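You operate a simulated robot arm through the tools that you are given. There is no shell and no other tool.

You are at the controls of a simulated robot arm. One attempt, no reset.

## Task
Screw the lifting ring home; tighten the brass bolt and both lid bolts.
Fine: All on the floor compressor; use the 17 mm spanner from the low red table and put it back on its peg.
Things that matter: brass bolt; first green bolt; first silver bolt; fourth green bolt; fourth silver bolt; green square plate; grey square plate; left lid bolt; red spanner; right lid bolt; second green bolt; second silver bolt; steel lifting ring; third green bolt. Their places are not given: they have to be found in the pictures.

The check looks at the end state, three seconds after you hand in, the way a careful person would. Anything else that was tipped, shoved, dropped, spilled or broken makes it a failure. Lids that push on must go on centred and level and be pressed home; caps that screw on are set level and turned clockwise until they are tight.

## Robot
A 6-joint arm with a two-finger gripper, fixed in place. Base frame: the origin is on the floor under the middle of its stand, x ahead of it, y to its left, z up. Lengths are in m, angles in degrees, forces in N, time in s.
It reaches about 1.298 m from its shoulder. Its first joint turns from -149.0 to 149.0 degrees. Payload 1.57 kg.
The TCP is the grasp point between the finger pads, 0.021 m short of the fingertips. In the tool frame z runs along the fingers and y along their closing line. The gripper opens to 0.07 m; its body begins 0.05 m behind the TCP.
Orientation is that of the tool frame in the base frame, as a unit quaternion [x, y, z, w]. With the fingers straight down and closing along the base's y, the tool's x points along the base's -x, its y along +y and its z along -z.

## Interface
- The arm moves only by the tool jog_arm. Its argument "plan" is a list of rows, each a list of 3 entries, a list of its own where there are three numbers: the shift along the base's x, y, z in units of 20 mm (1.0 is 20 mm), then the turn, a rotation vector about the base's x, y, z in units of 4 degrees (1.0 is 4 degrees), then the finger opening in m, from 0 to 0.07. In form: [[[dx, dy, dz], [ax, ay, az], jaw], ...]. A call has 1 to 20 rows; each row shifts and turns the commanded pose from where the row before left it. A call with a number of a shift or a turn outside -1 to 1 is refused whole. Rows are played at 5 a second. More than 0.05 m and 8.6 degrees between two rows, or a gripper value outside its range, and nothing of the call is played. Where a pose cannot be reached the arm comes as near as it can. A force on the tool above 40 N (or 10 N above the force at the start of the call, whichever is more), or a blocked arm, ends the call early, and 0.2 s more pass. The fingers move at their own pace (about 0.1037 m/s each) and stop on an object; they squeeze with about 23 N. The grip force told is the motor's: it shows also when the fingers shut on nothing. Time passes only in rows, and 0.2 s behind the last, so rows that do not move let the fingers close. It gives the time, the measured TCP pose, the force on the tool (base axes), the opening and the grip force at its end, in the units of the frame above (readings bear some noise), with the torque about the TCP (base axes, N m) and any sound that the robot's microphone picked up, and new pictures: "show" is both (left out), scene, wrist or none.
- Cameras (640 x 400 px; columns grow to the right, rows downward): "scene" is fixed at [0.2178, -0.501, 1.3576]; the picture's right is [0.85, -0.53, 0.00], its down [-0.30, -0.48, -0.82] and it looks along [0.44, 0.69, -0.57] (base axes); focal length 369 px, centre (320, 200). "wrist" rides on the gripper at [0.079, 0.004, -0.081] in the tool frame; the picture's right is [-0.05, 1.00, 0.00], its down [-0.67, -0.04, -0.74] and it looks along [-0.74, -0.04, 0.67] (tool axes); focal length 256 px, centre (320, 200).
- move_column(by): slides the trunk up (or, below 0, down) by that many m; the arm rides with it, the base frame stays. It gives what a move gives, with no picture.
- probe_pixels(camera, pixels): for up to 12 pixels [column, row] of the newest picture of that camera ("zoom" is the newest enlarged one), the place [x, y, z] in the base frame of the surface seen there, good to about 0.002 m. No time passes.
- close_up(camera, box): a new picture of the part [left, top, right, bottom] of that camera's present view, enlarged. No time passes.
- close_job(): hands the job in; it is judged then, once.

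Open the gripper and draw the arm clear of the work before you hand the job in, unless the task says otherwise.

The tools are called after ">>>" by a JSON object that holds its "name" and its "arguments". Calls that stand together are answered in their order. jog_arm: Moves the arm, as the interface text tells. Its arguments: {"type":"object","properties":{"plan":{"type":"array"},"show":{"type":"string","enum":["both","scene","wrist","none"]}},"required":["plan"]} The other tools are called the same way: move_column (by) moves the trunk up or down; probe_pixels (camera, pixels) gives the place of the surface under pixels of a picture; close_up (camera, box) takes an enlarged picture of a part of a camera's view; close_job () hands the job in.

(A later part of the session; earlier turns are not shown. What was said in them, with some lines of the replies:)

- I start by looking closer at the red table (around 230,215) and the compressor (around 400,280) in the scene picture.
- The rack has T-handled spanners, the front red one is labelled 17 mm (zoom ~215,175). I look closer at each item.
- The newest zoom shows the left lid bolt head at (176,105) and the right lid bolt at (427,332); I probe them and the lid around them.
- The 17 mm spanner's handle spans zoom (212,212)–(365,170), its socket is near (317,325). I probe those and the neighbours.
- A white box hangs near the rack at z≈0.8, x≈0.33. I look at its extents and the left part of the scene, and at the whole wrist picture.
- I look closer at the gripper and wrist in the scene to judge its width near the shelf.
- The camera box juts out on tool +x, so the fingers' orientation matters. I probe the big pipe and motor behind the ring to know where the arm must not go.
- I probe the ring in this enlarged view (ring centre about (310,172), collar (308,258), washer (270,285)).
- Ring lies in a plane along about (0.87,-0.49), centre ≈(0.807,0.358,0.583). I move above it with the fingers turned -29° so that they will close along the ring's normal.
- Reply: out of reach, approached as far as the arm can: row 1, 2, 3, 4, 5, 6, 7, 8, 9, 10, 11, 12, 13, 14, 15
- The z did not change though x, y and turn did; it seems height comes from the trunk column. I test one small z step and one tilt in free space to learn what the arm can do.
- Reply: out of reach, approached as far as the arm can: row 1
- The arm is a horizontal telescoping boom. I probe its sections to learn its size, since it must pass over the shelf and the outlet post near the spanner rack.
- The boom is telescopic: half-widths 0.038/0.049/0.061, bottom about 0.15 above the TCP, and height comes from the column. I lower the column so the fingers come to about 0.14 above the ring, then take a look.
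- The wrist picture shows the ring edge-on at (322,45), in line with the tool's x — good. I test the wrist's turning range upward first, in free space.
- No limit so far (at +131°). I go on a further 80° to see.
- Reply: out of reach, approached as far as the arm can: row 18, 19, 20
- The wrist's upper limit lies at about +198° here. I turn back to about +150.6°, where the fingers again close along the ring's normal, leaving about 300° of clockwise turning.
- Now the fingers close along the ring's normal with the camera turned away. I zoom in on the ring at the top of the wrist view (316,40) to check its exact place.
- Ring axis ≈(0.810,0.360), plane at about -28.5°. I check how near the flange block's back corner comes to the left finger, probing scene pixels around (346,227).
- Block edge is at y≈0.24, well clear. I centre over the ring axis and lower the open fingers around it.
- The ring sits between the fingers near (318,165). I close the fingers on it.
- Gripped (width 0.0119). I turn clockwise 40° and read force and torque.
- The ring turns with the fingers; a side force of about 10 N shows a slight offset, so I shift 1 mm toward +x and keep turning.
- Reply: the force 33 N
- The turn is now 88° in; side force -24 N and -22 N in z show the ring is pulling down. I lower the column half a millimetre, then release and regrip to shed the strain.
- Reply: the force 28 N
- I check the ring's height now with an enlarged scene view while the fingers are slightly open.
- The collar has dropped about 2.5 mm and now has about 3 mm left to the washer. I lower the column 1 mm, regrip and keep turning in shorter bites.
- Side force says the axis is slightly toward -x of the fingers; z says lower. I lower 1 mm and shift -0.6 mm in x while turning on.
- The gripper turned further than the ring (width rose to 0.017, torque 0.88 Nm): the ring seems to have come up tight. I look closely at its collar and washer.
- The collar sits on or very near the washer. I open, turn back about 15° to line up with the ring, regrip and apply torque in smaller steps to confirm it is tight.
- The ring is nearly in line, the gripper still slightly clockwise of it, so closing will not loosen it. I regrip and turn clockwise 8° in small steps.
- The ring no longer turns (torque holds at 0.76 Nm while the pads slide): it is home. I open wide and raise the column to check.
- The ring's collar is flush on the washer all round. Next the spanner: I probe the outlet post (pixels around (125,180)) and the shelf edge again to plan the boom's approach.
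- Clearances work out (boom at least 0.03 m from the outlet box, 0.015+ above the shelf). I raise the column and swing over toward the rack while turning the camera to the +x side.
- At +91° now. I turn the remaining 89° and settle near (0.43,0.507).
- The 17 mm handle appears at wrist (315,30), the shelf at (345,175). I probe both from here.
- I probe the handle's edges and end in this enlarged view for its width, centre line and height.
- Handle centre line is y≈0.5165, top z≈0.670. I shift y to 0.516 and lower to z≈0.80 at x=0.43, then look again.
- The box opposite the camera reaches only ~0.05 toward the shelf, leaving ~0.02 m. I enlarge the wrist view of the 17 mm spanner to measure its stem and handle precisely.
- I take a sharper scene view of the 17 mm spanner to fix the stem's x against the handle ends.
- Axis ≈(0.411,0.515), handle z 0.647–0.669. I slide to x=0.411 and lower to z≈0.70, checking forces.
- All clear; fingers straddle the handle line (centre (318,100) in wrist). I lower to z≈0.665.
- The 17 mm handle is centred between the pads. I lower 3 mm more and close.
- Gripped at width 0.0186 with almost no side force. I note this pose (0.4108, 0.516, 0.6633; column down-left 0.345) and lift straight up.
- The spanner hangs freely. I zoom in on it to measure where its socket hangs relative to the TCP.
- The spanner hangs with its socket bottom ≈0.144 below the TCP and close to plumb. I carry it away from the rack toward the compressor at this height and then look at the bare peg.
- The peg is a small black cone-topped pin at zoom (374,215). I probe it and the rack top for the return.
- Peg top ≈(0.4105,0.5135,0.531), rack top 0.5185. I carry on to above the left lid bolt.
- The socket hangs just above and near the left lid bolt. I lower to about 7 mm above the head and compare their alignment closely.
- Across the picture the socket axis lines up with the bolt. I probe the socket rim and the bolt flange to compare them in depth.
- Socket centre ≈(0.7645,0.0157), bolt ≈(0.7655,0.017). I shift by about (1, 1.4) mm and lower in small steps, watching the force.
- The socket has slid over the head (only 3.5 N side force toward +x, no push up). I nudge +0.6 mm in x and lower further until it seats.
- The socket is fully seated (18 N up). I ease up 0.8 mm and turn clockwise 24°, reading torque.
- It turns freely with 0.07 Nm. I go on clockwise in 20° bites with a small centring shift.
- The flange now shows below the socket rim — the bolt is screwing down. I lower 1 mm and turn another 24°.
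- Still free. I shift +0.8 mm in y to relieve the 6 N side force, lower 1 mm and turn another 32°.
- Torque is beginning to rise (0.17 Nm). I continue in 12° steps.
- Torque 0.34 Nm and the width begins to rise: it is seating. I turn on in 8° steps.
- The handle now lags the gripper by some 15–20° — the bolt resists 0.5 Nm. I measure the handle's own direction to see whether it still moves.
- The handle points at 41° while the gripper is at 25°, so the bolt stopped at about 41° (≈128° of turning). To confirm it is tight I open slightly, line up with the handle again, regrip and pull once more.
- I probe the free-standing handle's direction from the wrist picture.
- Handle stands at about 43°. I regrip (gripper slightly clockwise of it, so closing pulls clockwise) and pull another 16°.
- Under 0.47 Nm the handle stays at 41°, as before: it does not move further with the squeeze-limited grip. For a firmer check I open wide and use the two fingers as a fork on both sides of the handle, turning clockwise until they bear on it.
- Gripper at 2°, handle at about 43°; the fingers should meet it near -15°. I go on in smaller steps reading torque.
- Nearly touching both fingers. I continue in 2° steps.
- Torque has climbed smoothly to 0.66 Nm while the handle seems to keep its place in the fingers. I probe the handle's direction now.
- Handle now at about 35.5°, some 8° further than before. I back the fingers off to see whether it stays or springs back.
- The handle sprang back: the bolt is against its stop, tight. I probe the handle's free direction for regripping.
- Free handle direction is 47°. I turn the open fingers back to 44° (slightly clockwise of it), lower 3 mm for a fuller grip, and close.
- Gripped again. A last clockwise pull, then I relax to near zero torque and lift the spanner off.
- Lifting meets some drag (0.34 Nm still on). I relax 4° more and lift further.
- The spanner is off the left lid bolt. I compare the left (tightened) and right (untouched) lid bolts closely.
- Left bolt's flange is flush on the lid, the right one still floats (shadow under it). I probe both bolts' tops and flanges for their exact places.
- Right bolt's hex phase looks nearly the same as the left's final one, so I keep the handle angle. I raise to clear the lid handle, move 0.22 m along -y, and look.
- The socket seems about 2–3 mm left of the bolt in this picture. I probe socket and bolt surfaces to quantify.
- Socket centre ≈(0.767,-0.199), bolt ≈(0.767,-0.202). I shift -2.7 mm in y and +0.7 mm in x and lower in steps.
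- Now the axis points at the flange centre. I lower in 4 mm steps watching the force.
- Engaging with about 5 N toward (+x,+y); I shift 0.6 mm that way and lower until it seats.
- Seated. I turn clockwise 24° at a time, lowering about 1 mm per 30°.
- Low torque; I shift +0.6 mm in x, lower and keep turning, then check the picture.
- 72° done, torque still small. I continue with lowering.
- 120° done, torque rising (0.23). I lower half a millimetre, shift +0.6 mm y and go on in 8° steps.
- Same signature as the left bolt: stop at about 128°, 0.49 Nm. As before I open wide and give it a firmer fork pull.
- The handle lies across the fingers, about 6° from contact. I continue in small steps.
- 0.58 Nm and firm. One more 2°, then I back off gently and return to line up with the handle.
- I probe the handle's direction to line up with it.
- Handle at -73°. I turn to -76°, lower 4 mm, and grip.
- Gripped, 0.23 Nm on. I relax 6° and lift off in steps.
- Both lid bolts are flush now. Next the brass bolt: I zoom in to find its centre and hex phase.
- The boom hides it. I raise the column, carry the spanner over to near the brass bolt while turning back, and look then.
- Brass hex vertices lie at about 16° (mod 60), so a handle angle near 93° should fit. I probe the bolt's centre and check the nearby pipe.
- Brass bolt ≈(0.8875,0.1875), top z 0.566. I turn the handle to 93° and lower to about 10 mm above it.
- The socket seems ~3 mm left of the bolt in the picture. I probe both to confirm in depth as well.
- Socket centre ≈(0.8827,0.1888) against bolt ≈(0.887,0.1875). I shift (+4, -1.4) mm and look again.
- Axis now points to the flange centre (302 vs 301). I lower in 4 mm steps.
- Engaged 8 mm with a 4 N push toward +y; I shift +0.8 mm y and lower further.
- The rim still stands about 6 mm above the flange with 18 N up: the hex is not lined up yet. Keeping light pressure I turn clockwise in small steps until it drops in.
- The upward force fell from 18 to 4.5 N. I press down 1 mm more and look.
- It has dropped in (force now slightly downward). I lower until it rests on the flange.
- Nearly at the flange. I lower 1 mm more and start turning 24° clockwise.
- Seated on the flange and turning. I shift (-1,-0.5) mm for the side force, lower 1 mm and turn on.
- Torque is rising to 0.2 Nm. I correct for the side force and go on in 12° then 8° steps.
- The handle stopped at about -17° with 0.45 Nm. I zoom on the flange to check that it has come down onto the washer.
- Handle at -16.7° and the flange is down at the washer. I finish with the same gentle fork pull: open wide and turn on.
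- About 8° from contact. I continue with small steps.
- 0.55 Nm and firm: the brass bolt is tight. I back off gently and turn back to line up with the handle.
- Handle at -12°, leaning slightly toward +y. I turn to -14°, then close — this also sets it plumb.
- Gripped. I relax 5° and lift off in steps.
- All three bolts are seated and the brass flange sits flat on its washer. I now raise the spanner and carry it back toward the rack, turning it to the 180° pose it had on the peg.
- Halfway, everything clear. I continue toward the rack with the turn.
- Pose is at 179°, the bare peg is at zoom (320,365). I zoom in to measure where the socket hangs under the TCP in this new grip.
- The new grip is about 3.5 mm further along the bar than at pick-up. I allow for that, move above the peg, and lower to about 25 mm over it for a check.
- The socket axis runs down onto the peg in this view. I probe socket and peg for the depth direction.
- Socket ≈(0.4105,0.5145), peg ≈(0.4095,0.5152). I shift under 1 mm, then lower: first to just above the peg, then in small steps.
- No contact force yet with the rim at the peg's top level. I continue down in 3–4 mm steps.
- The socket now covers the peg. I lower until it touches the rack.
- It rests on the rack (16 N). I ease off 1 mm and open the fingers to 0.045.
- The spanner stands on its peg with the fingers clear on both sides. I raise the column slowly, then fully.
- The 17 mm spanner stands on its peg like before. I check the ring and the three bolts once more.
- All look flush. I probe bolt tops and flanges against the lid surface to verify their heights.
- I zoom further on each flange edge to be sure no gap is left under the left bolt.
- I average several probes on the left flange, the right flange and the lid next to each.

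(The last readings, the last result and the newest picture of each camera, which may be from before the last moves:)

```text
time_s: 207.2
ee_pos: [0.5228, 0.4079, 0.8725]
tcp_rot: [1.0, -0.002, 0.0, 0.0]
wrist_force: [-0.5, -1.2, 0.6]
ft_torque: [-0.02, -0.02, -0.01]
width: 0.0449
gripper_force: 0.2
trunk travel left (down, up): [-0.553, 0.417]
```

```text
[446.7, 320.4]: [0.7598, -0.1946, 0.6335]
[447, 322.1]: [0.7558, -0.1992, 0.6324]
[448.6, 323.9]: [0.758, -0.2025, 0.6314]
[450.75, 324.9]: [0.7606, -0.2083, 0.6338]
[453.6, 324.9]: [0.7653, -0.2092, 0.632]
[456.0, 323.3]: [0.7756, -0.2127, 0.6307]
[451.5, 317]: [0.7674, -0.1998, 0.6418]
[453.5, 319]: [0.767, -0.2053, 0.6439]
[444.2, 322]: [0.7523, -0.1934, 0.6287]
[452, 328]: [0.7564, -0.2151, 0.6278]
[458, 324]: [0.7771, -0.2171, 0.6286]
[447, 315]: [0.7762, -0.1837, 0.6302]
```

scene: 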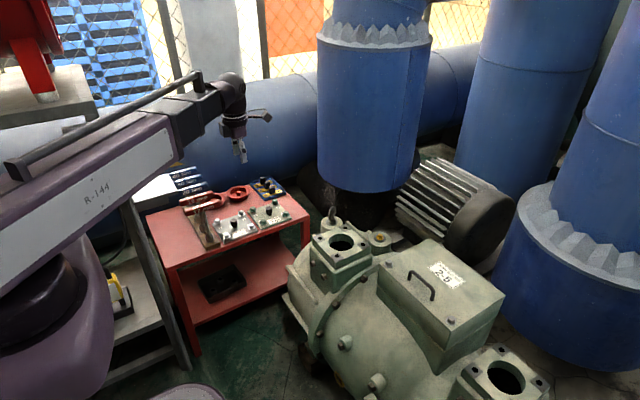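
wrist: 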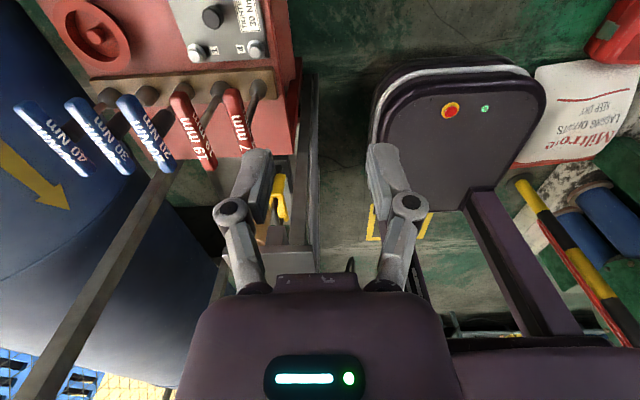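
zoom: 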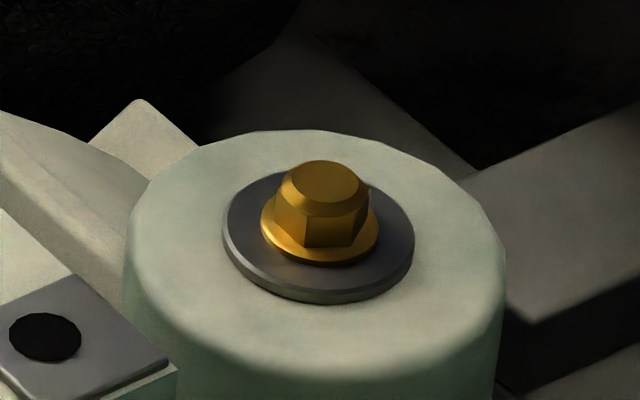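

Both lid flanges sit on the lid equally (flange ≈0.632 over lid ≈0.629), brass top has dropped about 4.6 mm. I open the gripper fully and draw the arm up and clear.

>>> {"name": "move_column", "arguments": {"by": 0.15}}

>>> {"name": "jog_arm", "arguments": {"plan": [[[0.7, 0, 0], [0, 0, 0], 0.07], [[0.7, 0, 0], [0, 0, 0], 0.07], [[0.7, 0, 0], [0, 0, 0], 0.07], [[0.7, 0, 0], [0, 0, 0], 0.07], [[0, 0, 0], [0, 0, 0], 0.07]], "show": "both"}}

>>> {"name": "close_up", "arguments": {"camera": "scene", "box": [140, 160, 320, 272]}}

```text
time_s: 209.0
ee_pos: [0.5212, 0.4072, 1.0208]
tcp_rot: [1.0, -0.002, 0.0, 0.001]
wrist_force: [-0.6, 0.1, -0.7]
ft_torque: [-0.03, -0.02, 0.04]
width: 0.0452
gripper_force: 0.1
trunk travel left (down, up): [-0.703, 0.267]
```

```text
time_s: 210.2
ee_pos: [0.5793, 0.4066, 1.023]
tcp_rot: [1.0, -0.001, 0.0, 0.0]
wrist_force: [-0.3, -0.7, -0.4]
ft_torque: [0.0, 0.03, -0.03]
width: 0.0704
gripper_force: 0.0
trunk travel left (down, up): [-0.703, 0.267]
```

scene: 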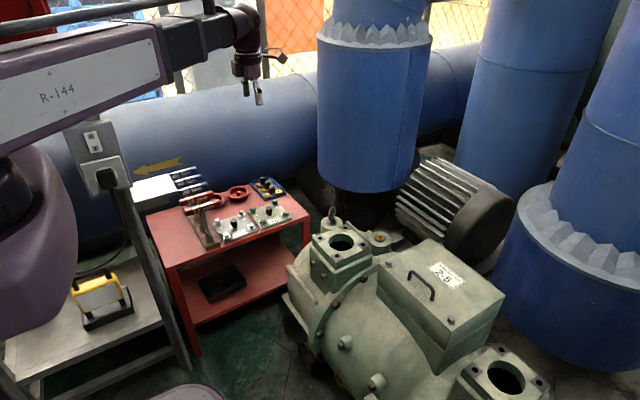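
wrist: 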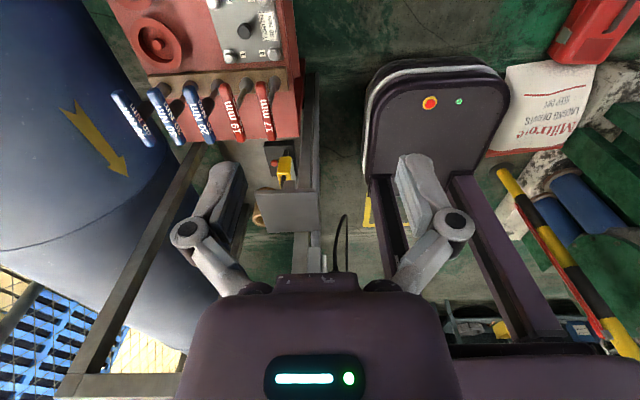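

```text
3.56 times, centred on (230, 216) of scene
```

zoom: 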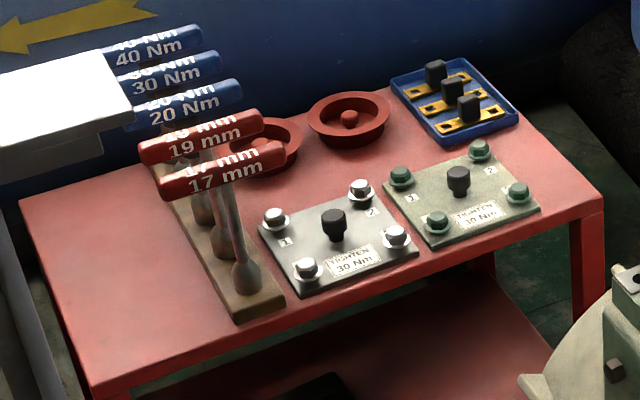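

The table looks exactly as at the start, with the 17 mm spanner on its peg. The ring and all three bolts are home, the gripper is open and the arm is clear, so I hand in.

>>> {"name": "close_job", "arguments": {}}

```text
The job is handed in.
```

The job is handed in; I have no verdict from the check yet.

- **Lifting ring:** I screwed it in by hand until it stopped turning. It held still against about 0.8 Nm, and its collar sits flush on the washer.
- **Lid bolts:** both ran down and stopped. I loaded them with the 17 mm spanner to about 0.66 Nm (left) and 0.58 Nm (right). The flanges measure at matching heights on the lid.
- **Brass bolt:** it ran down and stopped, and I loaded it to about 0.55 Nm. Its head dropped about 4.6 mm and the flange looks flat on its washer.
- **Spanner:** it is back on its peg. The plates, their bolts and the other spanners look the same as at the start.

"Tight" here means each part stopped turning against the torque above. The job gave no torque figure for these bolts, and I heard no click or other signal. The bolts gave a few degrees of springback when I let go, so I judged them by the seated flanges as well.

I left the gripper open and the arm raised clear of the work.
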